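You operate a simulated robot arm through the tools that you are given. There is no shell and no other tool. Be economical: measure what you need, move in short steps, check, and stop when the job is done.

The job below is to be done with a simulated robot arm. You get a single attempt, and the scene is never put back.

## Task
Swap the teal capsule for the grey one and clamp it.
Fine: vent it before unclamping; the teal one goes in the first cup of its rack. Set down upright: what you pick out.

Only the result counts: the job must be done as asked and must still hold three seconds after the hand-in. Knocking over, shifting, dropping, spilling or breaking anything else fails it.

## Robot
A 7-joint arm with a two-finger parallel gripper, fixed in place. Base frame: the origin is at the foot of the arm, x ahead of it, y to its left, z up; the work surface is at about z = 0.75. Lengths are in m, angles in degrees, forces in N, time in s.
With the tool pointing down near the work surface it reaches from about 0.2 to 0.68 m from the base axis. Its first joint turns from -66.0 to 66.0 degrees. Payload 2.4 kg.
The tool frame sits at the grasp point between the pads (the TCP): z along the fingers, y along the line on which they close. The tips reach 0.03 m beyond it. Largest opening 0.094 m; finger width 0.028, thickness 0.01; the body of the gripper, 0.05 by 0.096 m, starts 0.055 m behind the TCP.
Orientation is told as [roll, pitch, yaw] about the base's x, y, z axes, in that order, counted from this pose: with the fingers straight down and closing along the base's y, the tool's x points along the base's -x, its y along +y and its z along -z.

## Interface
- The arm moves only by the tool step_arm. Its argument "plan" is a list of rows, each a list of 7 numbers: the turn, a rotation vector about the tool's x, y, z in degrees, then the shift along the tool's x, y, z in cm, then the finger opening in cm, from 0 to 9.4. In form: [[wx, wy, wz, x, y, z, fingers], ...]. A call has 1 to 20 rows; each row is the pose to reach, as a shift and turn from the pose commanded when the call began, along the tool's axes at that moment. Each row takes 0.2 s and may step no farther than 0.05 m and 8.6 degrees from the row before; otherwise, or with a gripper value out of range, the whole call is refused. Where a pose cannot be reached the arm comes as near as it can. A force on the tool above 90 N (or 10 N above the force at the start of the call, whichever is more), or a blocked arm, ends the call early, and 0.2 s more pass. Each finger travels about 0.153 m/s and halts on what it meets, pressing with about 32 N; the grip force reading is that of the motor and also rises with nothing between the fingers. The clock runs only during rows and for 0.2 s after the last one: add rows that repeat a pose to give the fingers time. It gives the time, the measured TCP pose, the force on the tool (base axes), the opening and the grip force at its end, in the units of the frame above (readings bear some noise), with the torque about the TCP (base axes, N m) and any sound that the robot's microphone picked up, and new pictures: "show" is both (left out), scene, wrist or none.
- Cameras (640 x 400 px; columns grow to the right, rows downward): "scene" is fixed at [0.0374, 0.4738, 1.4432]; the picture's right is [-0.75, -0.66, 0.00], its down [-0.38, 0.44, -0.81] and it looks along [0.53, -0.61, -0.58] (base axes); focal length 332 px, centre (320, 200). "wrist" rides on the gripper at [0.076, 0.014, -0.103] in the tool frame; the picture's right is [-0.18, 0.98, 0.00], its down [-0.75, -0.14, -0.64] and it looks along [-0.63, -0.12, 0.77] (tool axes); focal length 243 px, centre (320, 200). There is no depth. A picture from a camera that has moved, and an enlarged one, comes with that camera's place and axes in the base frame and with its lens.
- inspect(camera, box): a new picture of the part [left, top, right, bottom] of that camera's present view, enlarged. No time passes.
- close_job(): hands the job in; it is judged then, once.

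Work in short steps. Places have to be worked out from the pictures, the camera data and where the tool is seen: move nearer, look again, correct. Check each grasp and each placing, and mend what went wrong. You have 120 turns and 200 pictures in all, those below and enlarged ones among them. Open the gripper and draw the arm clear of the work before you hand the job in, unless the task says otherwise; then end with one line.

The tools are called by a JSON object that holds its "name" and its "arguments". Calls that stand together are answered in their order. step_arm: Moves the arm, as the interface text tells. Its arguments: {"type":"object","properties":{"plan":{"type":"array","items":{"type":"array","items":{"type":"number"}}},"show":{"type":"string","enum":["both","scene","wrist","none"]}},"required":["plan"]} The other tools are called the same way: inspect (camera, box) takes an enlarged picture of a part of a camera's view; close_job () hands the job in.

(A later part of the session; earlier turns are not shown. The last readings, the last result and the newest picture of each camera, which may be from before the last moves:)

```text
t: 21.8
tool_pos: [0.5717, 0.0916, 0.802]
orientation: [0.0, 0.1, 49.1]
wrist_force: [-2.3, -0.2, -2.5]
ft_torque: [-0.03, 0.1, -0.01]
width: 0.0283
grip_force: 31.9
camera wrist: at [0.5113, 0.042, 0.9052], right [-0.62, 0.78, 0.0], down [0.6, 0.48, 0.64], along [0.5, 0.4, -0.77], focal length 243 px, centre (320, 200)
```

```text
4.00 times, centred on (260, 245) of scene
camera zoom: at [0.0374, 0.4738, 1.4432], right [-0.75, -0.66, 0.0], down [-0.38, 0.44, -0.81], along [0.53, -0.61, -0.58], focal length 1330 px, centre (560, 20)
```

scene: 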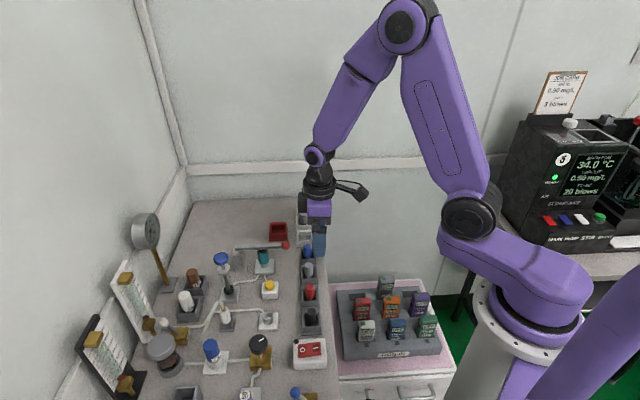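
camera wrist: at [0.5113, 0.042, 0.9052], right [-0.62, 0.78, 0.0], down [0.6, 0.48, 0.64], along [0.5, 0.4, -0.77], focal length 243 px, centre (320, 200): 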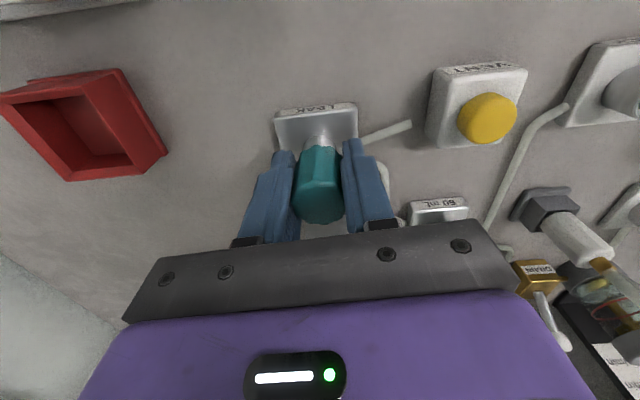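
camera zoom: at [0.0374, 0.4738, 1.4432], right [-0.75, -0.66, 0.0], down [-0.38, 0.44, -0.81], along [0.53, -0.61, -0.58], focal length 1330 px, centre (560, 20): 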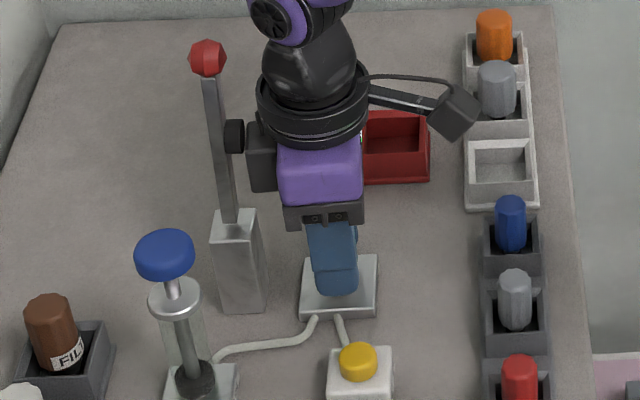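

Teal gripped (28 mm). Lift slowly straight up, then drift away from the lever.

{"name": "step_arm", "arguments": {"plan": [[0, 0, 0, 0, 0, -0.7, 2.3], [0, 0, 0, 0.1, 0, -1.5, 2.3], [0, 0, 0, 0.5, 0, -2.8, 2.3], [0, 0, 0, 1.5, 0, -5, 2.3], [0, 0, 0, 3, 0, -8, 2.3]], "show": "wrist"}}

{"name": "inspect", "arguments": {"camera": "scene", "box": [215, 185, 305, 285]}}

{"name": "inspect", "arguments": {"camera": "wrist", "box": [250, 80, 390, 230]}}

```text
t: 23.0
tool_pos: [0.5528, 0.0704, 0.8853]
orientation: [0.0, 0.0, 49.1]
wrist_force: [-0.2, -0.5, -0.2]
ft_torque: [-0.01, -0.04, -0.01]
width: 0.0285
grip_force: 32.1
camera wrist: at [0.4932, 0.022, 0.9883], right [-0.62, 0.78, 0.0], down [0.6, 0.48, 0.64], along [0.5, 0.4, -0.77], focal length 243 px, centre (320, 200)
```

wrist: 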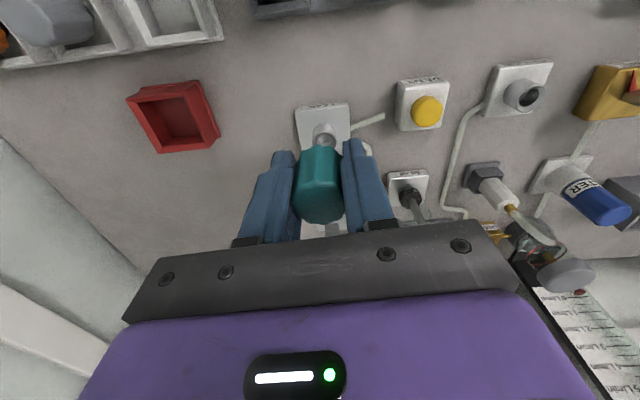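

```text
4.00 times, centred on (260, 235) of scene
camera zoom: at [0.0374, 0.4738, 1.4432], right [-0.75, -0.66, 0.0], down [-0.38, 0.44, -0.81], along [0.53, -0.61, -0.58], focal length 1330 px, centre (560, 60)
```

zoom: 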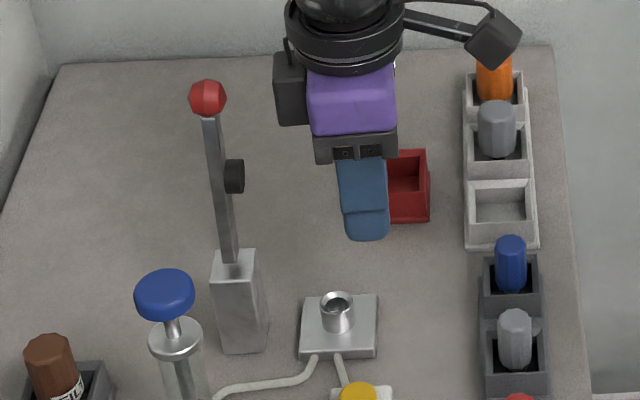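

```text
2.67 times, centred on (320, 155) of wrist
camera zoom: at [0.4932, 0.022, 0.9883], right [-0.62, 0.78, 0.0], down [0.6, 0.48, 0.64], along [0.5, 0.4, -0.77], focal length 647 px, centre (320, 320)
```

zoom: 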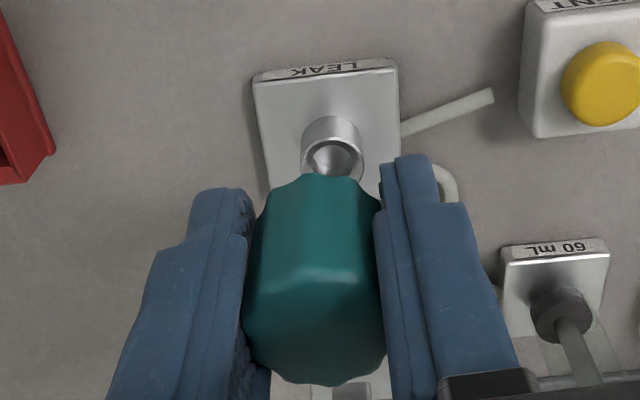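

Teal is out; the seat is a tube. My grip is so low that the fingertips would hit the cup rim, so I set it back in the seat along the same path and regrip about 2 cm higher.

{"name": "step_arm", "arguments": {"plan": [[0, 0, 0, -1.5, 0, 3, 2.3], [0, 0, 0, -2.5, 0, 5.2, 2.3], [0, 0, 0, -2.9, 0, 6.5, 2.3], [0, 0, 0, -3, 0, 7.3, 2.3], [0, 0, 0, -3, 0, 7.95, 2.3], [0, 0, 0, -3, 0, 7.95, 2.3]], "show": "wrist"}}

{"name": "inspect", "arguments": {"camera": "wrist", "box": [250, 80, 390, 230]}}

```text
t: 24.4
tool_pos: [0.5716, 0.0931, 0.8061]
orientation: [0.0, 0.0, 49.0]
wrist_force: [-0.3, -1.8, 3.4]
ft_torque: [-0.07, -0.03, 0.0]
width: 0.0287
grip_force: 31.7
camera wrist: at [0.5117, 0.0431, 0.9086], right [-0.62, 0.78, 0.0], down [0.6, 0.48, 0.64], along [0.5, 0.4, -0.77], focal length 243 px, centre (320, 200)
```

wrist: 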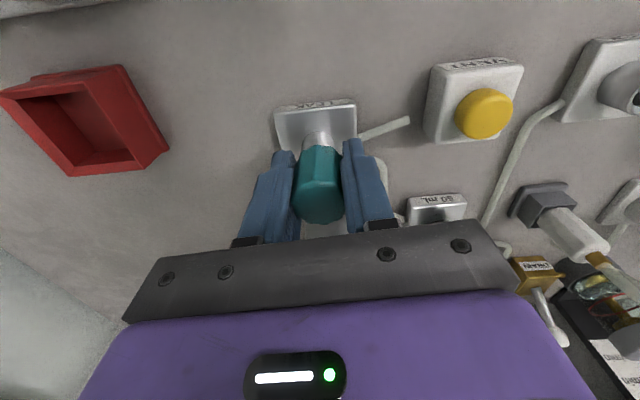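

```text
2.67 times, centred on (320, 155) of wrist
camera zoom: at [0.5117, 0.0431, 0.9086], right [-0.62, 0.78, 0.0], down [0.6, 0.48, 0.64], along [0.5, 0.4, -0.77], focal length 647 px, centre (320, 320)
```

zoom: 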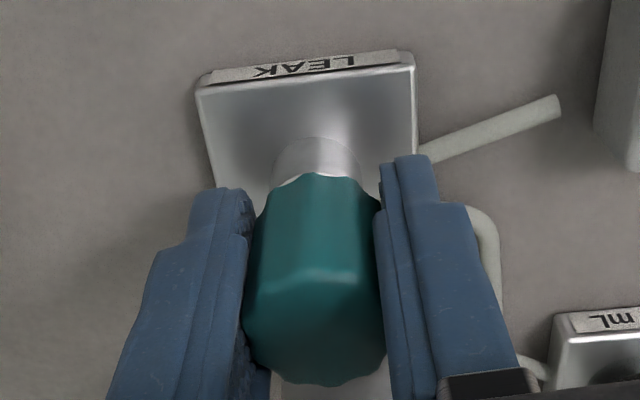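

The TCP is ~3–4 mm higher than at the original grasp, so it may not be fully down. I lower 2×2 mm watching force.

{"name": "step_arm", "arguments": {"plan": [[0, 0, 0, 0, 0, 0.2, 2.3], [0, 0, 0, 0, 0, 0.4, 2.3]], "show": "wrist"}}

{"name": "inspect", "arguments": {"camera": "scene", "box": [235, 225, 295, 285]}}

```text
t: 25.0
tool_pos: [0.5722, 0.0927, 0.801]
orientation: [0.1, 0.0, 49.1]
wrist_force: [-1.1, -2.5, 3.2]
ft_torque: [-0.02, 0.11, 0.02]
width: 0.0284
grip_force: 32.4
camera wrist: at [0.5118, 0.0432, 0.9048], right [-0.62, 0.78, 0.0], down [0.6, 0.48, 0.64], along [0.5, 0.4, -0.77], focal length 243 px, centre (320, 200)
```

wrist: 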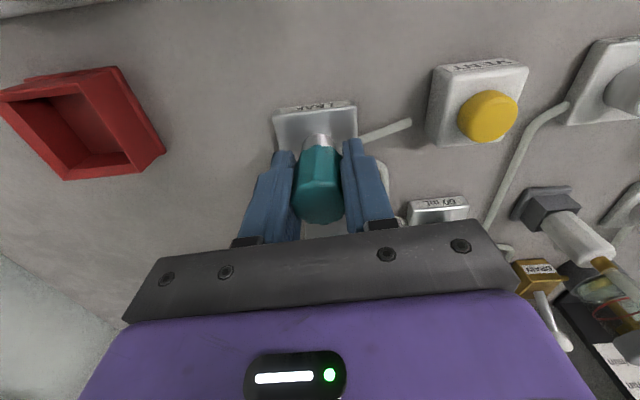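

```text
6.67 times, centred on (265, 255) of scene
camera zoom: at [0.0373, 0.4737, 1.4432], right [-0.75, -0.66, 0.0], down [-0.38, 0.44, -0.81], along [0.53, -0.61, -0.58], focal length 2217 px, centre (687, -167)
```

zoom: 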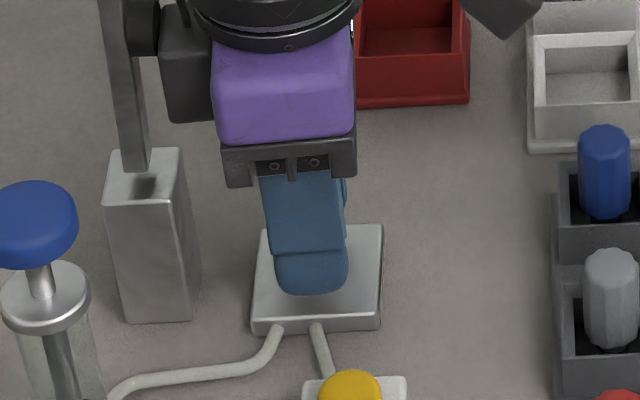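

It slid in to the original height. Open, raise 2.1 cm, and check teal stands straight before regripping.

{"name": "step_arm", "arguments": {"plan": [[0, 0, 0, 0, 0, 0, 4], [0, 0, 0, 0, 0, 0, 5], [0, 0, 0, 0.1, 0, -1, 5], [0, 0, 0, 0.1, 0, -2.2, 5]], "show": "wrist"}}

{"name": "inspect", "arguments": {"camera": "scene", "box": [235, 225, 295, 285]}}

```text
t: 26.0
tool_pos: [0.5723, 0.0934, 0.8249]
orientation: [0.0, 0.0, 49.0]
wrist_force: [0.5, 0.5, 0.5]
ft_torque: [0.06, -0.02, 0.0]
width: 0.0502
grip_force: 0.0
camera wrist: at [0.5116, 0.0435, 0.9266], right [-0.62, 0.78, 0.0], down [0.6, 0.48, 0.64], along [0.5, 0.4, -0.77], focal length 243 px, centre (320, 200)
```

wrist: 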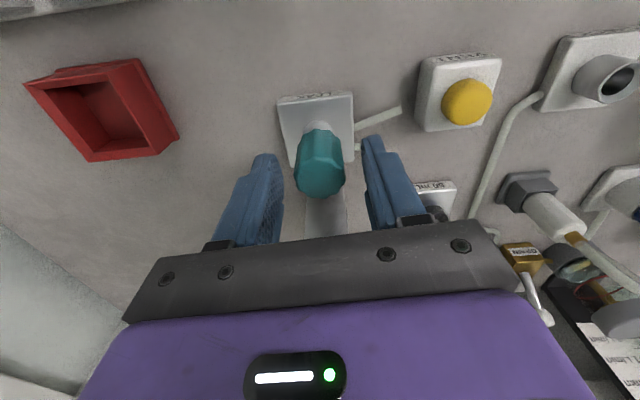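

```text
6.67 times, centred on (265, 255) of scene
camera zoom: at [0.0374, 0.4738, 1.4432], right [-0.75, -0.66, 0.0], down [-0.38, 0.44, -0.81], along [0.53, -0.61, -0.58], focal length 2217 px, centre (687, -167)
```

zoom: 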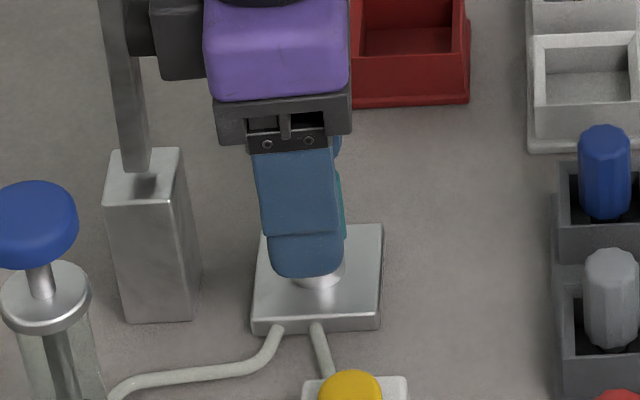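

Teal stands seated. Regrip its top 2 cm and lift out.

{"name": "step_arm", "arguments": {"plan": [[0, 0, 0, 0.15, 0, 0.1, 2.5], [0, 0, 0, 0.15, 0, 0.1, 2.3], [0, 0, 0, 0.15, 0, 0.1, 2.3], [0, 0, 0, 0.15, 0, -0.8, 2.3], [0, 0, 0, 0.2, 0, -1.7, 2.3], [0, 0, 0, 0.8, 0, -3, 2.3], [0, 0, 0, 2, 0, -6, 2.3], [0, 0, 0, 4, 0, -9, 2.3]], "show": "wrist"}}

{"name": "inspect", "arguments": {"camera": "scene", "box": [235, 185, 325, 285]}}

{"name": "inspect", "arguments": {"camera": "wrist", "box": [0, 0, 240, 150]}}

```text
t: 27.8
tool_pos: [0.5477, 0.0617, 0.9124]
orientation: [0.0, 0.0, 49.0]
wrist_force: [0.6, -1.0, -0.2]
ft_torque: [0.0, 0.0, -0.02]
width: 0.0278
grip_force: 32.5
camera wrist: at [0.486, 0.0129, 1.0155], right [-0.62, 0.78, 0.0], down [0.6, 0.48, 0.64], along [0.5, 0.4, -0.77], focal length 243 px, centre (320, 200)
```

wrist: 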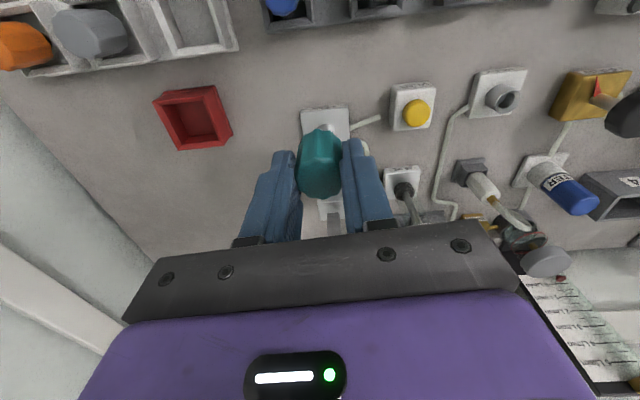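

```text
4.00 times, centred on (280, 235) of scene
camera zoom: at [0.0374, 0.4738, 1.4432], right [-0.75, -0.66, 0.0], down [-0.38, 0.44, -0.81], along [0.53, -0.61, -0.58], focal length 1330 px, centre (480, 60)
```

zoom: 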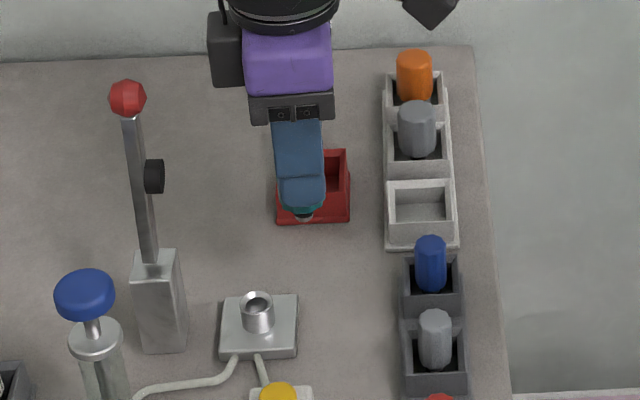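

```text
2.67 times, centred on (120, 75) of wrist
camera zoom: at [0.486, 0.0129, 1.0155], right [-0.62, 0.78, 0.0], down [0.6, 0.48, 0.64], along [0.5, 0.4, -0.77], focal length 647 px, centre (853, 533)
```

zoom: 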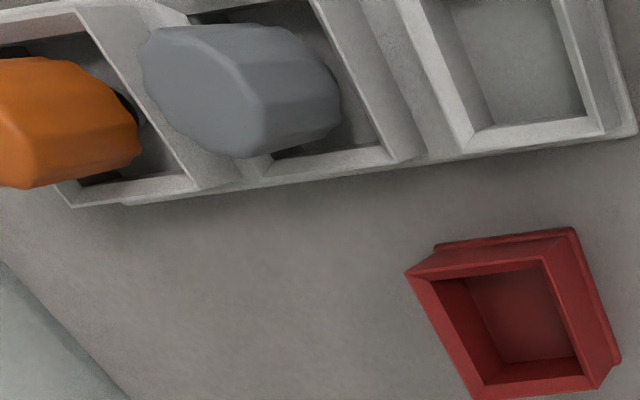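

Teal held upright, spigot below. I move over the empty cup (~(0.548,-0.053)) and look down.

{"name": "step_arm", "arguments": {"plan": [[0, 0, 0, 3, -2.5, 0, 2.3], [0, 0, 0, 6, -5, 0, 2.3], [0, 0, 0, 8.68, -7.54, 0.5, 2.3]], "show": "wrist"}}

{"name": "inspect", "arguments": {"camera": "wrist", "box": [210, 60, 430, 230]}}

{"name": "inspect", "arguments": {"camera": "scene", "box": [270, 180, 340, 260]}}

```text
t: 28.6
tool_pos: [0.5436, -0.054, 0.9082]
orientation: [-0.1, -0.1, 48.9]
wrist_force: [-0.7, -0.1, -0.3]
ft_torque: [0.03, 0.03, 0.0]
width: 0.0276
grip_force: 31.8
camera wrist: at [0.4836, -0.1035, 1.0113], right [-0.62, 0.78, 0.0], down [0.6, 0.48, 0.64], along [0.5, 0.4, -0.77], focal length 243 px, centre (320, 200)
```

wrist: 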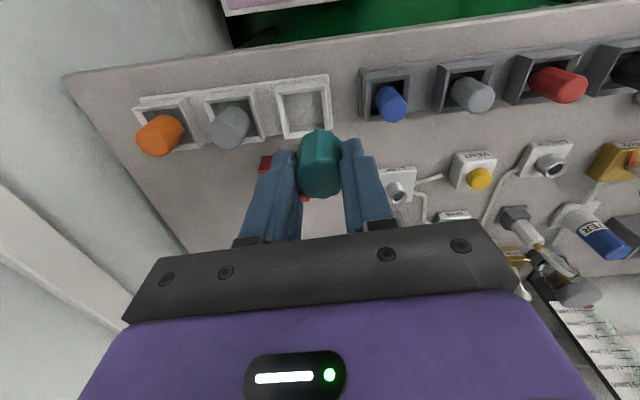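

```text
2.35 times, centred on (320, 145) of wrist
camera zoom: at [0.4836, -0.1035, 1.0113], right [-0.62, 0.78, 0.0], down [0.6, 0.48, 0.64], along [0.5, 0.4, -0.77], focal length 571 px, centre (320, 329)
```

zoom: 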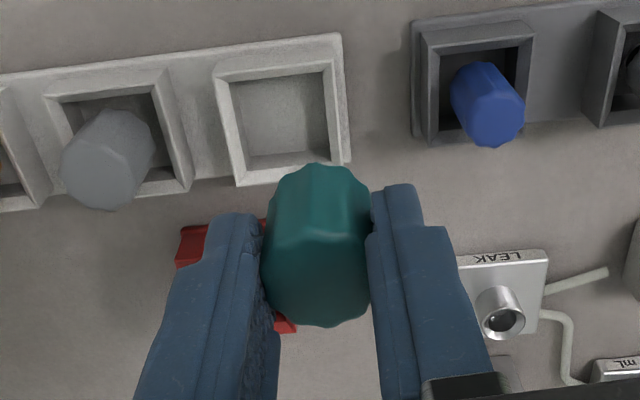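

```text
5.00 times, centred on (305, 220) of scene
camera zoom: at [0.0374, 0.4738, 1.4432], right [-0.75, -0.66, 0.0], down [-0.38, 0.44, -0.81], along [0.53, -0.61, -0.58], focal length 1663 px, centre (395, 100)
```

zoom: 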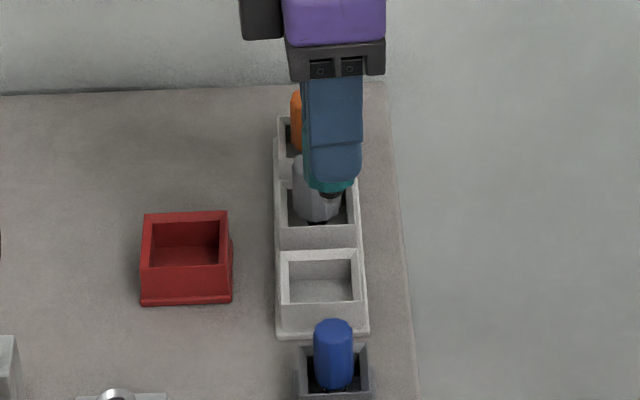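

I enlarge the cup for precise rim corners.

{"name": "inspect", "arguments": {"camera": "wrist", "box": [190, 70, 340, 160]}}

{"name": "inspect", "arguments": {"camera": "scene", "box": [290, 212, 322, 250]}}

```text
4.27 times, centred on (265, 115) of wrist
camera zoom: at [0.4836, -0.1035, 1.0113], right [-0.62, 0.78, 0.0], down [0.6, 0.48, 0.64], along [0.5, 0.4, -0.77], focal length 1035 px, centre (555, 563)
```

zoom: 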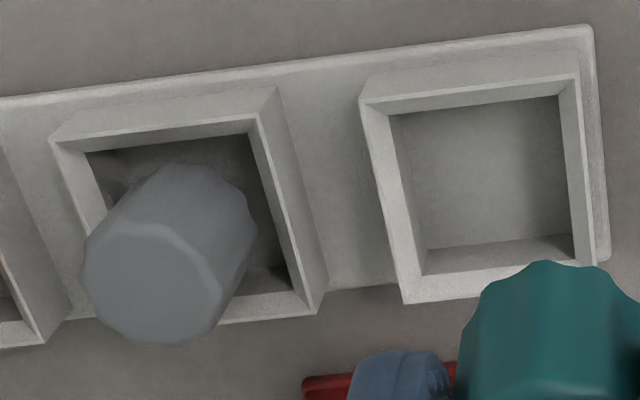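

```text
10.53 times, centred on (306, 231) of scene
camera zoom: at [0.0374, 0.4738, 1.4432], right [-0.75, -0.66, 0.0], down [-0.38, 0.44, -0.81], along [0.53, -0.61, -0.58], focal length 3500 px, centre (467, -126)
```

zoom: 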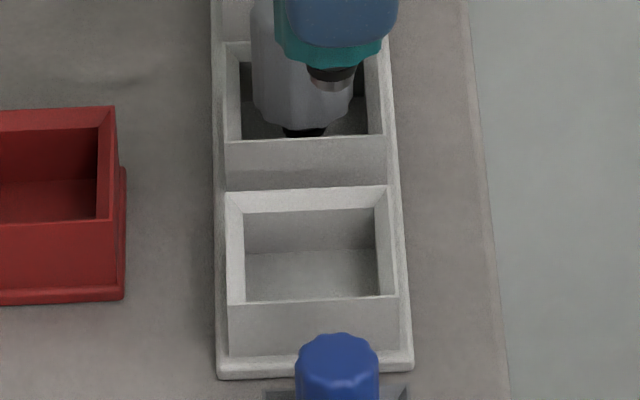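

Combined estimate: cup centre (0.5625, -0.061), rim z≈0.77. I align and come down to ~1.5 cm over the rim for a check.

{"name": "step_arm", "arguments": {"plan": [[0, 0, 0, -0.4, -1, 0, 2.3], [0, 0, 0, -0.72, -1.89, 0, 2.3], [0, 0, 0, -0.72, -1.89, 2.5, 2.3], [0, 0, 0, -0.72, -1.89, 4.8, 2.3]], "show": "wrist"}}

{"name": "inspect", "arguments": {"camera": "wrist", "box": [230, 60, 400, 200]}}

{"name": "inspect", "arguments": {"camera": "scene", "box": [285, 207, 327, 250]}}

```text
t: 29.6
tool_pos: [0.5646, -0.0593, 0.8614]
orientation: [0.0, 0.0, 49.0]
wrist_force: [1.1, 0.0, -0.3]
ft_torque: [-0.02, 0.0, -0.01]
width: 0.028
grip_force: 32.3
camera wrist: at [0.5041, -0.1087, 0.9627], right [-0.62, 0.78, 0.0], down [0.6, 0.48, 0.64], along [0.5, 0.4, -0.77], focal length 243 px, centre (320, 200)
```

wrist: 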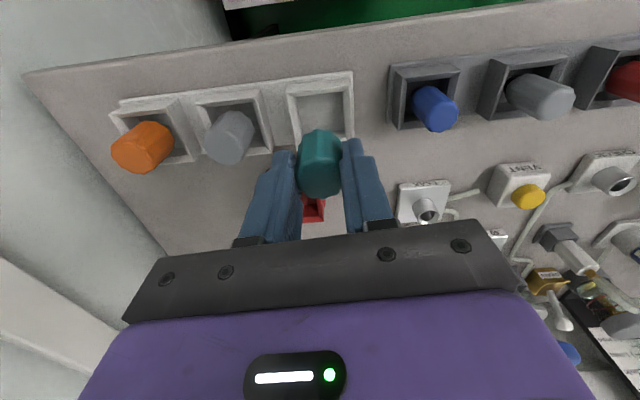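

```text
2.86 times, centred on (315, 130) of wrist
camera zoom: at [0.5041, -0.1087, 0.9627], right [-0.62, 0.78, 0.0], down [0.6, 0.48, 0.64], along [0.5, 0.4, -0.77], focal length 693 px, centre (334, 400)
```

zoom: 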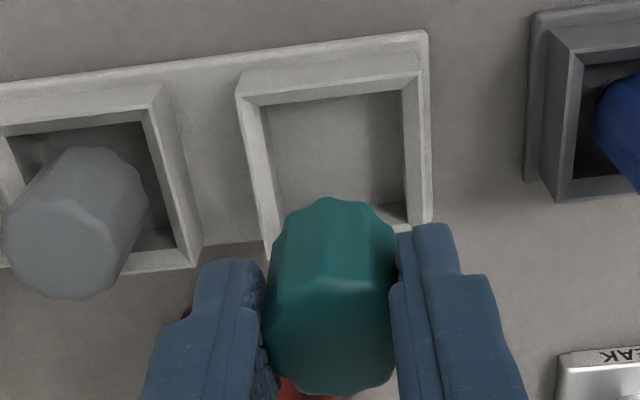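

```text
9.30 times, centred on (306, 228) of scene
camera zoom: at [0.0374, 0.4738, 1.4432], right [-0.75, -0.66, 0.0], down [-0.38, 0.44, -0.81], along [0.53, -0.61, -0.58], focal length 3093 px, centre (450, -65)
```

zoom: 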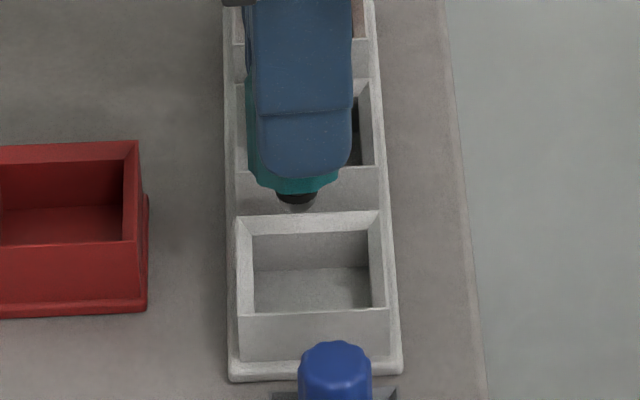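

Within ~3 mm of centre; small correction and descend in steps to just before the floor.

{"name": "step_arm", "arguments": {"plan": [[0, 0, 0, 0.27, 0.1, 1, 2.3], [0, 0, 0, 0.27, 0.1, 2, 2.3], [0, 0, 0, 0.27, 0.1, 3, 2.3], [0, 0, 0, 0.27, 0.1, 3.6, 2.3]], "show": "wrist"}}

{"name": "inspect", "arguments": {"camera": "wrist", "box": [230, 60, 400, 200]}}

{"name": "inspect", "arguments": {"camera": "scene", "box": [285, 207, 327, 250]}}

```text
t: 30.6
tool_pos: [0.5617, -0.061, 0.8253]
orientation: [0.0, 0.0, 49.0]
wrist_force: [0.1, -0.8, -0.9]
ft_torque: [-0.01, -0.02, -0.01]
width: 0.0278
grip_force: 31.9
camera wrist: at [0.5012, -0.1111, 0.9268], right [-0.62, 0.78, 0.0], down [0.6, 0.48, 0.64], along [0.5, 0.4, -0.77], focal length 243 px, centre (320, 200)
```

wrist: 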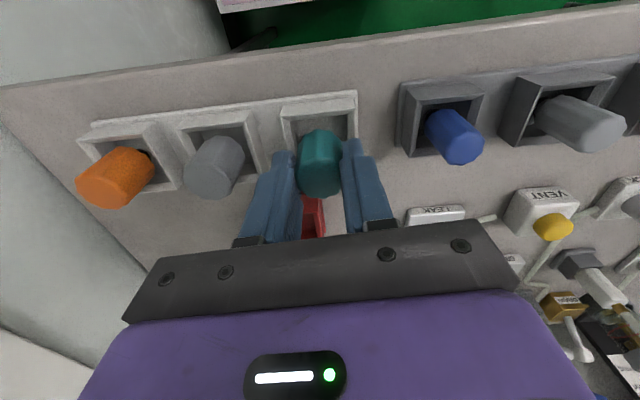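

```text
2.86 times, centred on (315, 130) of wrist
camera zoom: at [0.5012, -0.1111, 0.9268], right [-0.62, 0.78, 0.0], down [0.6, 0.48, 0.64], along [0.5, 0.4, -0.77], focal length 693 px, centre (334, 400)
```

zoom: 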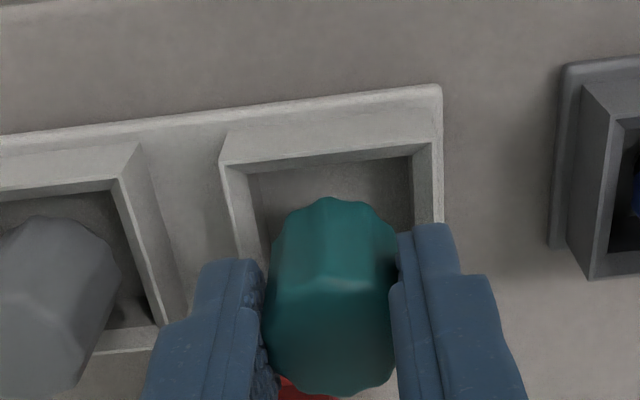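

```text
9.30 times, centred on (306, 228) of scene
camera zoom: at [0.0374, 0.4738, 1.4432], right [-0.75, -0.66, 0.0], down [-0.38, 0.44, -0.81], along [0.53, -0.61, -0.58], focal length 3093 px, centre (450, -65)
```

zoom: 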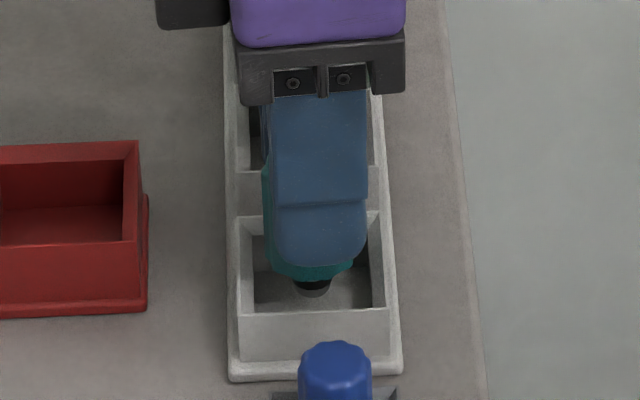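

Nicely centred inside the cup. Lower in 3 mm steps until the floor is felt.

{"name": "step_arm", "arguments": {"plan": [[0, 0, 0, 0, 0, 0.3, 2.3], [0, 0, 0, 0, 0, 0.6, 2.3], [0, 0, 0, 0, 0, 0.9, 2.3]], "show": "none"}}

{"name": "inspect", "arguments": {"camera": "scene", "box": [285, 207, 327, 250]}}

```text
t: 31.4
tool_pos: [0.561, -0.0626, 0.8163]
orientation: [0.0, 0.0, 48.9]
wrist_force: [-1.1, -0.1, 3.3]
ft_torque: [-0.03, 0.07, 0.03]
width: 0.0278
grip_force: 32.1
```

```text
9.30 times, centred on (306, 228) of scene
camera zoom: at [0.0373, 0.4738, 1.4432], right [-0.75, -0.66, 0.0], down [-0.38, 0.44, -0.81], along [0.53, -0.61, -0.58], focal length 3093 px, centre (450, -65)
```

zoom: 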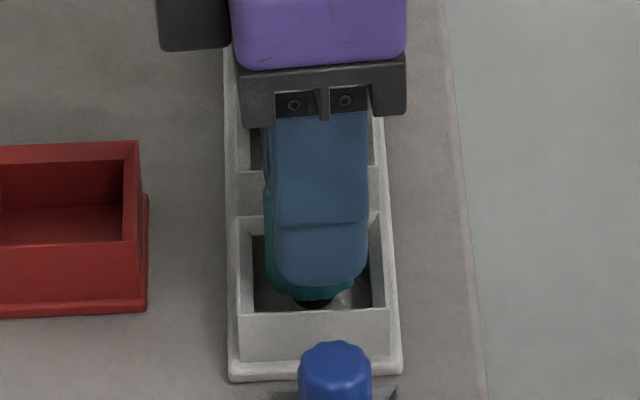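

Contact (3.3 N) at the predicted height. Release, and raise straight up.

{"name": "step_arm", "arguments": {"plan": [[0, 0, 0, 0, 0, 0.05, 2.3], [0, 0, 0, 0, 0, 0.05, 3.2], [0, 0, 0, 0, 0, 0.05, 4.2], [0, 0, 0, 0, 0, -1.5, 4.4], [0, 0, 0, 0, 0, -4.5, 4.4], [0, 0, 0, 0, 0, -7.5, 4.4]], "show": "wrist"}}

{"name": "inspect", "arguments": {"camera": "scene", "box": [280, 190, 330, 250]}}

{"name": "inspect", "arguments": {"camera": "wrist", "box": [190, 60, 360, 180]}}

```text
t: 32.8
tool_pos: [0.563, -0.0629, 0.8916]
orientation: [0.0, 0.1, 49.0]
wrist_force: [0.0, 0.1, 0.1]
ft_torque: [-0.02, 0.01, 0.0]
width: 0.044
grip_force: 0.1
camera wrist: at [0.5027, -0.1108, 0.9942], right [-0.62, 0.78, 0.0], down [0.6, 0.48, 0.64], along [0.5, 0.4, -0.77], focal length 243 px, centre (320, 200)
```

wrist: 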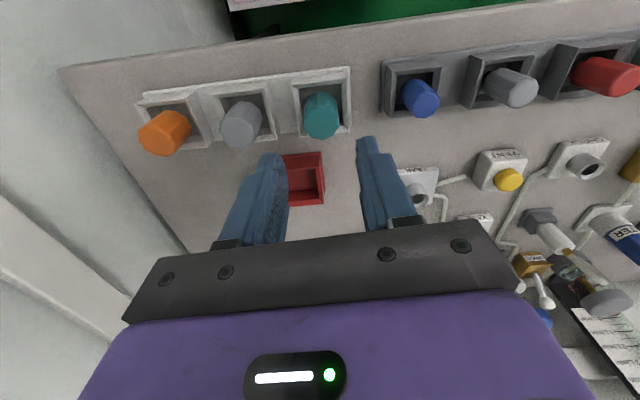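

```text
6.67 times, centred on (305, 220) of scene
camera zoom: at [0.0374, 0.4738, 1.4432], right [-0.75, -0.66, 0.0], down [-0.38, 0.44, -0.81], along [0.53, -0.61, -0.58], focal length 2217 px, centre (420, 67)
```

zoom: 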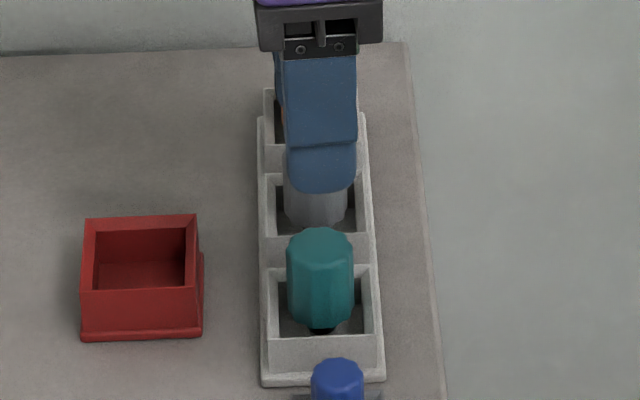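

```text
3.33 times, centred on (275, 120) of wrist
camera zoom: at [0.5027, -0.1108, 0.9942], right [-0.62, 0.78, 0.0], down [0.6, 0.48, 0.64], along [0.5, 0.4, -0.77], focal length 809 px, centre (470, 467)
```

zoom: 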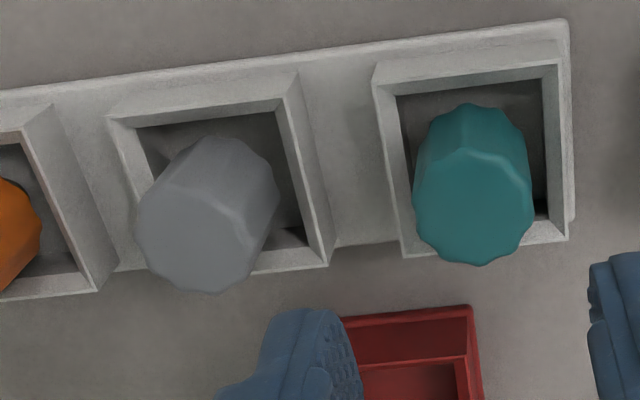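

Teal stands upright in the first cup. Now hover above grey at about (0.614, -0.1135).

{"name": "step_arm", "arguments": {"plan": [[0, 0, 0, 0.2, -3.6, 0, 4.4], [0, 0, 0, 0.47, -7.17, 0, 4.4], [0, 0, 0, 0.47, -7.17, 0, 4.4]], "show": "wrist"}}

{"name": "inspect", "arguments": {"camera": "wrist", "box": [230, 60, 400, 180]}}

```text
t: 33.6
tool_pos: [0.614, -0.112, 0.8909]
orientation: [-0.1, -0.1, 49.0]
wrist_force: [-0.4, 0.4, -0.8]
ft_torque: [-0.02, 0.0, -0.03]
width: 0.044
grip_force: 0.0
camera wrist: at [0.5537, -0.1611, 0.9917], right [-0.62, 0.78, 0.0], down [0.6, 0.48, 0.64], along [0.5, 0.4, -0.77], focal length 243 px, centre (320, 200)
```

wrist: 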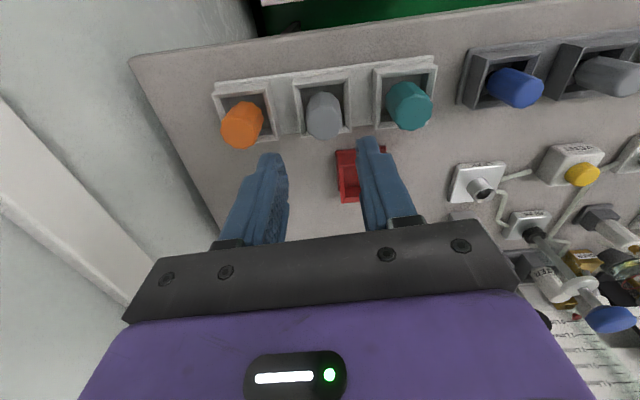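

```text
3.33 times, centred on (315, 120) of wrist
camera zoom: at [0.5537, -0.1611, 0.9917], right [-0.62, 0.78, 0.0], down [0.6, 0.48, 0.64], along [0.5, 0.4, -0.77], focal length 809 px, centre (337, 467)
```

zoom: 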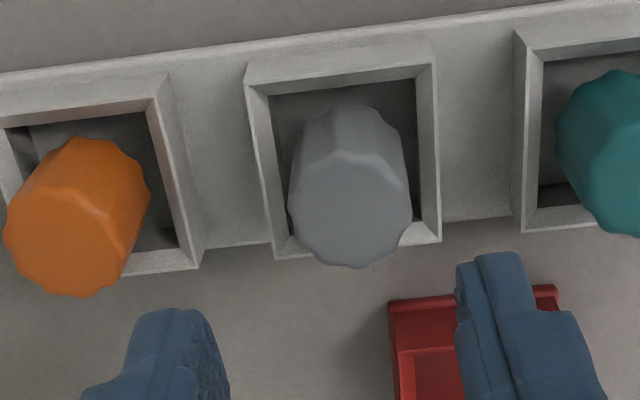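

Grey appears just where teal was after its release, so alignment is right. Descend to TCP z≈0.813 and grip.

{"name": "step_arm", "arguments": {"plan": [[0, 0, 0, 0, 0.12, 4, 4.4], [0, 0, 0, 0, 0.12, 6.5, 4.4], [0, 0, 0, 0, 0.12, 7.8, 4.4], [0, 0, 0, 0, 0.12, 7.8, 2.6], [0, 0, 0, 0, 0.12, 7.8, 2.3], [0, 0, 0, 0, 0.12, 7.8, 2.3]], "show": "wrist"}}

{"name": "inspect", "arguments": {"camera": "scene", "box": [280, 190, 330, 250]}}

```text
t: 35.0
tool_pos: [0.6132, -0.1101, 0.8116]
orientation: [0.0, 0.0, 49.0]
wrist_force: [-0.3, 0.3, -0.2]
ft_torque: [0.0, 0.02, -0.05]
width: 0.0283
grip_force: 32.4
camera wrist: at [0.5526, -0.16, 0.9145], right [-0.62, 0.78, 0.0], down [0.6, 0.48, 0.64], along [0.5, 0.4, -0.77], focal length 243 px, centre (320, 200)
```

wrist: 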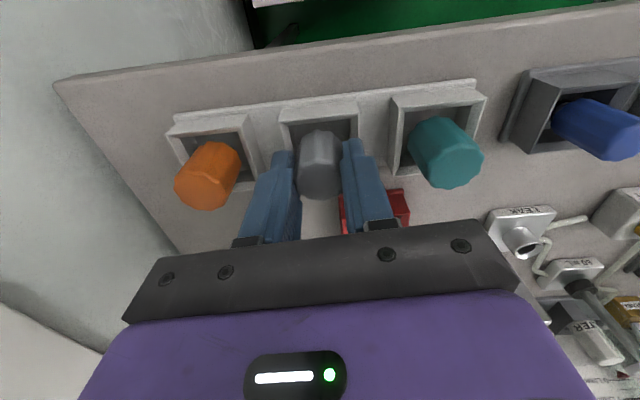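

```text
6.67 times, centred on (305, 220) of scene
camera zoom: at [0.0374, 0.4738, 1.4432], right [-0.75, -0.66, 0.0], down [-0.38, 0.44, -0.81], along [0.53, -0.61, -0.58], focal length 2217 px, centre (420, 67)
```

zoom: 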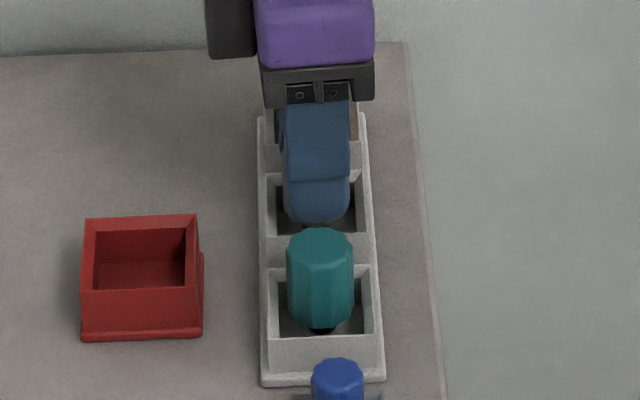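

Grey gripped. Lift it out and carry toward the seat, stopping on the outer side of it.

{"name": "step_arm", "arguments": {"plan": [[0, 0, 0, 0, 0, -2, 2.3], [0, 0, 0, 0, 0, -5.5, 2.3], [0, 0, 0, 0, 0, -9.5, 2.3], [0, 0, 0, -2, 3.3, -9.5, 2.3], [0, 0, 0, -4, 6.6, -9.5, 2.3], [0, 0, 0, -6, 9.9, -9.5, 2.3], [0, 0, 0, -8, 13.2, -9.5, 2.3], [0, 0, 0, -9.6, 16.48, -9.5, 2.3], [0, 0, 0, -9.6, 16.48, -9.5, 2.3]], "show": "wrist"}}

{"name": "inspect", "arguments": {"camera": "scene", "box": [225, 185, 315, 285]}}

{"name": "inspect", "arguments": {"camera": "wrist", "box": [250, 80, 390, 230]}}

```text
t: 37.0
tool_pos: [0.5519, 0.07, 0.9074]
orientation: [0.1, 0.0, 49.0]
wrist_force: [-0.5, -0.1, -0.1]
ft_torque: [0.01, -0.02, 0.01]
width: 0.0278
grip_force: 31.6
camera wrist: at [0.4915, 0.0217, 1.0107], right [-0.62, 0.78, 0.0], down [0.6, 0.48, 0.64], along [0.5, 0.4, -0.77], focal length 243 px, centre (320, 200)
```

wrist: 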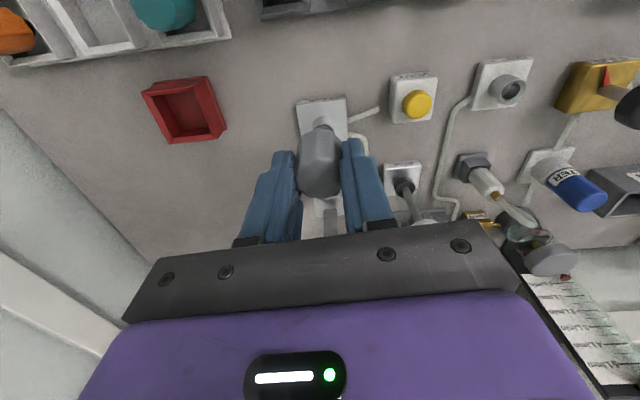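

```text
4.00 times, centred on (270, 235) of scene
camera zoom: at [0.0374, 0.4738, 1.4432], right [-0.75, -0.66, 0.0], down [-0.38, 0.44, -0.81], along [0.53, -0.61, -0.58], focal length 1330 px, centre (520, 60)
```

zoom: 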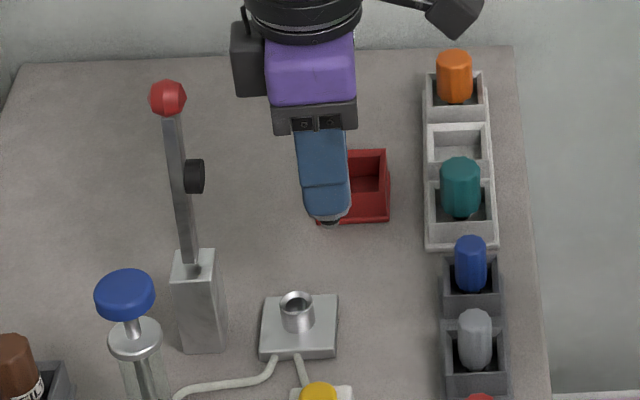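

```text
2.67 times, centred on (320, 155) of wrist
camera zoom: at [0.4915, 0.0217, 1.0107], right [-0.62, 0.78, 0.0], down [0.6, 0.48, 0.64], along [0.5, 0.4, -0.77], focal length 647 px, centre (320, 320)
```

zoom: 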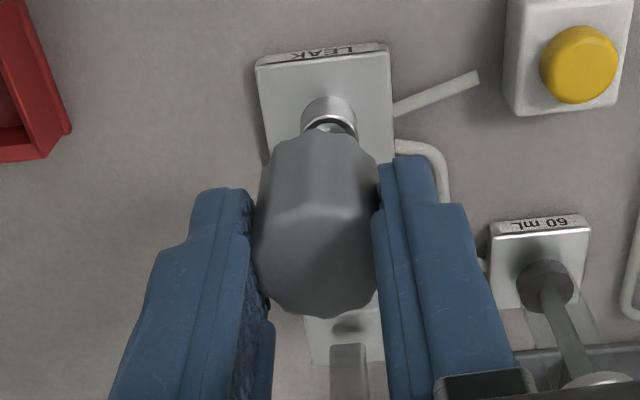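

Same pose in hand as teal had. I descend over the tube to ~1.7 cm above the seated height and check alignment.

{"name": "step_arm", "arguments": {"plan": [[0, 0, 0, -1.5, 0, 2.5, 2.3], [0, 0, 0, -3, 0, 5, 2.3], [0, 0, 0, -3, 0, 7, 2.3], [0, 0, 0, -3, 0, 7, 2.3]], "show": "wrist"}}

{"name": "inspect", "arguments": {"camera": "wrist", "box": [250, 80, 390, 230]}}

{"name": "inspect", "arguments": {"camera": "scene", "box": [245, 235, 295, 280]}}

```text
t: 38.0
tool_pos: [0.5715, 0.0926, 0.8362]
orientation: [0.0, 0.0, 49.1]
wrist_force: [0.6, 0.4, -0.5]
ft_torque: [0.0, 0.0, 0.01]
width: 0.0277
grip_force: 31.8
camera wrist: at [0.5119, 0.0424, 0.9391], right [-0.62, 0.78, 0.0], down [0.6, 0.48, 0.64], along [0.5, 0.4, -0.77], focal length 243 px, centre (320, 200)
```

wrist: 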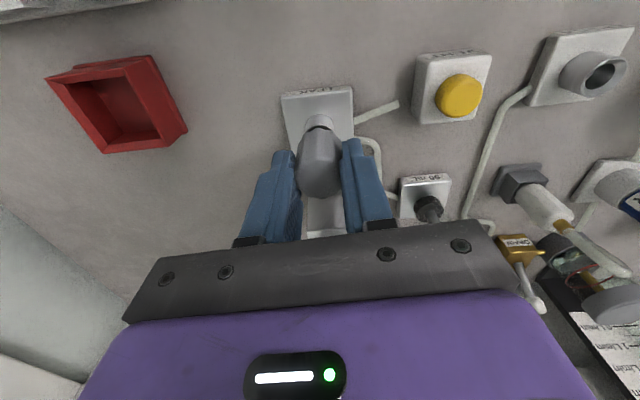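

```text
2.67 times, centred on (320, 155) of wrist
camera zoom: at [0.5119, 0.0424, 0.9391], right [-0.62, 0.78, 0.0], down [0.6, 0.48, 0.64], along [0.5, 0.4, -0.77], focal length 647 px, centre (320, 320)
```

zoom: 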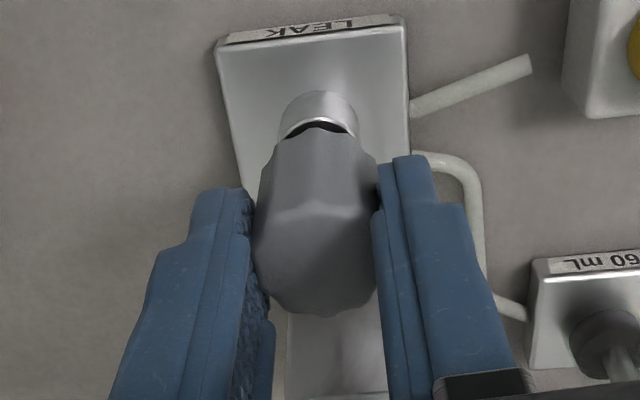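

```text
8.89 times, centred on (270, 258) of scene
camera zoom: at [0.0374, 0.4738, 1.4432], right [-0.75, -0.66, 0.0], down [-0.38, 0.44, -0.81], along [0.53, -0.61, -0.58], focal length 2956 px, centre (764, -311)
```

zoom: 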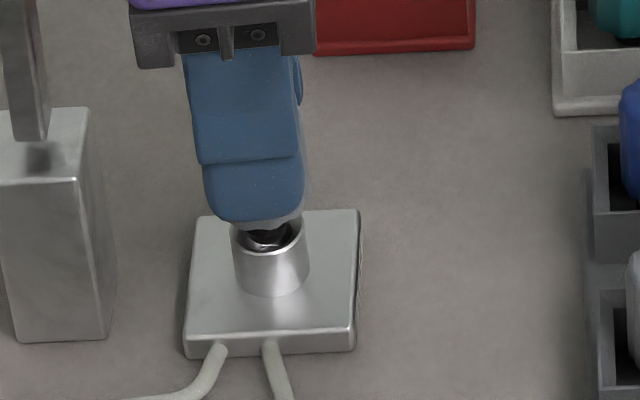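

Laterally aligned. I lower in 3 mm steps, watching forces.

{"name": "step_arm", "arguments": {"plan": [[0, 0, 0, 0, 0, 0.3, 2.3], [0, 0, 0, 0, 0, 0.6, 2.3], [0, 0, 0, 0, 0, 0.8, 2.3]], "show": "none"}}

{"name": "inspect", "arguments": {"camera": "scene", "box": [245, 235, 295, 280]}}

{"name": "inspect", "arguments": {"camera": "wrist", "box": [250, 80, 390, 230]}}

```text
t: 38.8
tool_pos: [0.5706, 0.092, 0.8284]
orientation: [0.0, 0.0, 49.0]
wrist_force: [1.6, -1.1, -0.5]
ft_torque: [-0.02, -0.03, 0.03]
width: 0.0281
grip_force: 32.0
```

```text
8.89 times, centred on (270, 258) of scene
camera zoom: at [0.0374, 0.4738, 1.4432], right [-0.75, -0.66, 0.0], down [-0.38, 0.44, -0.81], along [0.53, -0.61, -0.58], focal length 2956 px, centre (764, -311)
```

zoom: 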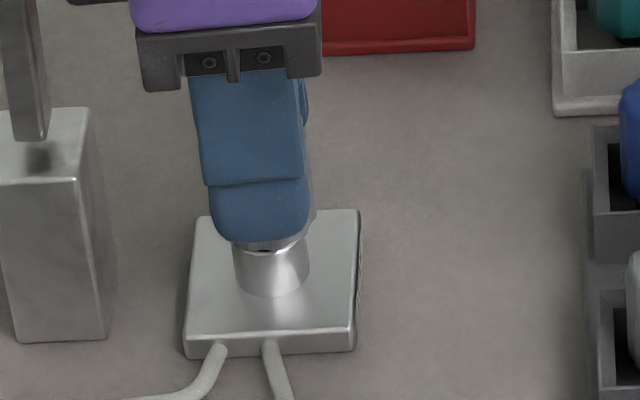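

```text
2.67 times, centred on (320, 155) of wrist
camera zoom: at [0.5104, 0.0426, 0.9317], right [-0.62, 0.78, 0.0], down [0.6, 0.48, 0.64], along [0.5, 0.4, -0.77], focal length 647 px, centre (320, 320)
```

zoom: 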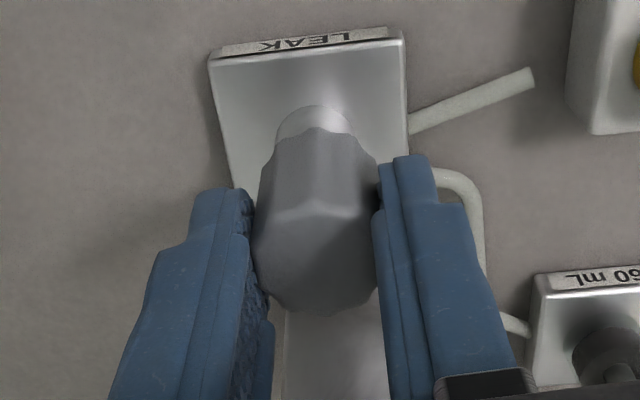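

Spigot is entering the tube with no resistance. Continue down the last ~8 mm.

{"name": "step_arm", "arguments": {"plan": [[0, 0, 0, 0, 0, 0.3, 2.3], [0, 0, 0, 0, 0, 0.6, 2.3], [0, 0, 0, 0, 0, 0.8, 2.3], [0, 0, 0, 0, 0, 0.8, 2.3]], "show": "none"}}

{"name": "inspect", "arguments": {"camera": "scene", "box": [245, 235, 295, 280]}}

```text
t: 39.8
tool_pos: [0.5706, 0.0919, 0.8228]
orientation: [-0.1, -0.1, 49.0]
wrist_force: [1.0, -2.0, 20.8]
ft_torque: [-0.16, 0.07, 0.09]
width: 0.0277
grip_force: 31.5
```

```text
8.89 times, centred on (270, 258) of scene
camera zoom: at [0.037, 0.4737, 1.4432], right [-0.75, -0.66, 0.0], down [-0.38, 0.44, -0.81], along [0.53, -0.61, -0.58], focal length 2956 px, centre (764, -311)
```

zoom: 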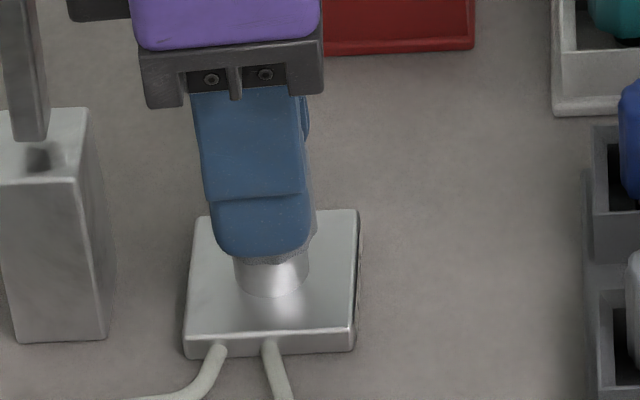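

20 N at z 0.8228: it has bottomed, with the body edge at the same height over the tube as teal had. Release and back off, then check.

{"name": "step_arm", "arguments": {"plan": [[0, 0, 0, 0, 0, -0.2, 2.3], [0, 0, 0, 0, 0, -0.2, 3.4], [0, 0, 0, 0, 0, -0.2, 4.6], [0, 0, 0, 0.2, 0, -3, 5], [0, 0, 0, 1.5, 0, -6, 5], [0, 0, 0, 4, 0, -9, 5]], "show": "wrist"}}

{"name": "inspect", "arguments": {"camera": "scene", "box": [235, 225, 295, 285]}}

{"name": "inspect", "arguments": {"camera": "wrist", "box": [250, 80, 390, 230]}}

```text
t: 41.2
tool_pos: [0.5457, 0.0635, 0.9107]
orientation: [-0.1, 0.1, 48.9]
wrist_force: [-0.1, 0.4, 0.0]
ft_torque: [0.0, -0.01, -0.01]
width: 0.05
grip_force: 0.1
camera wrist: at [0.4844, 0.0142, 1.0132], right [-0.62, 0.78, 0.0], down [0.6, 0.48, 0.64], along [0.5, 0.4, -0.77], focal length 243 px, centre (320, 200)
```

wrist: 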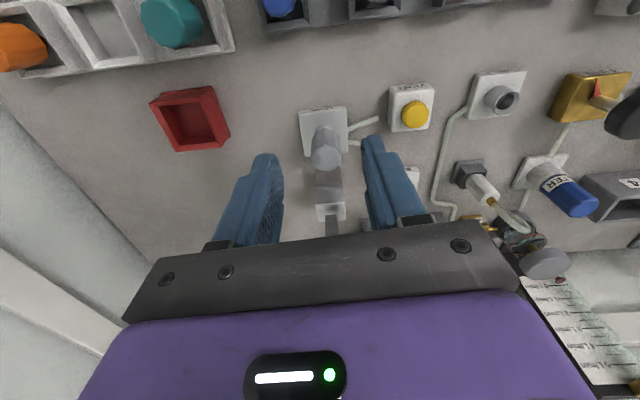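

```text
6.67 times, centred on (265, 255) of scene
camera zoom: at [0.0374, 0.4738, 1.4432], right [-0.75, -0.66, 0.0], down [-0.38, 0.44, -0.81], along [0.53, -0.61, -0.58], focal length 2217 px, centre (687, -167)
```

zoom: 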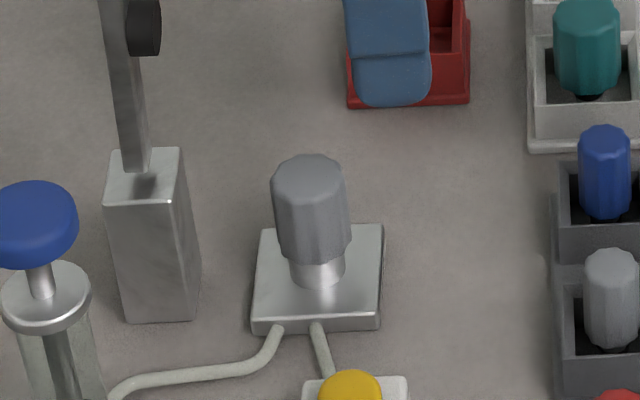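

```text
2.67 times, centred on (320, 155) of wrist
camera zoom: at [0.4844, 0.0142, 1.0132], right [-0.62, 0.78, 0.0], down [0.6, 0.48, 0.64], along [0.5, 0.4, -0.77], focal length 647 px, centre (320, 320)
```

zoom: 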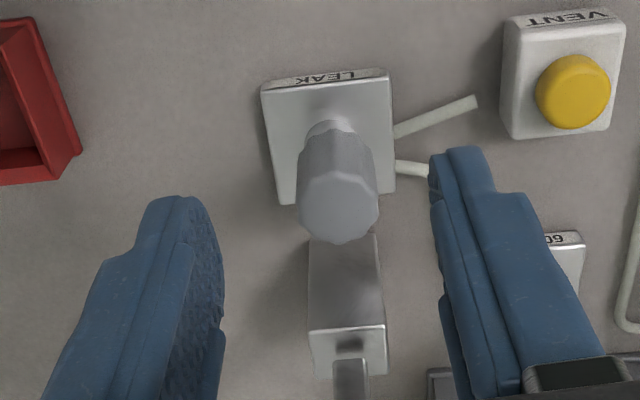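

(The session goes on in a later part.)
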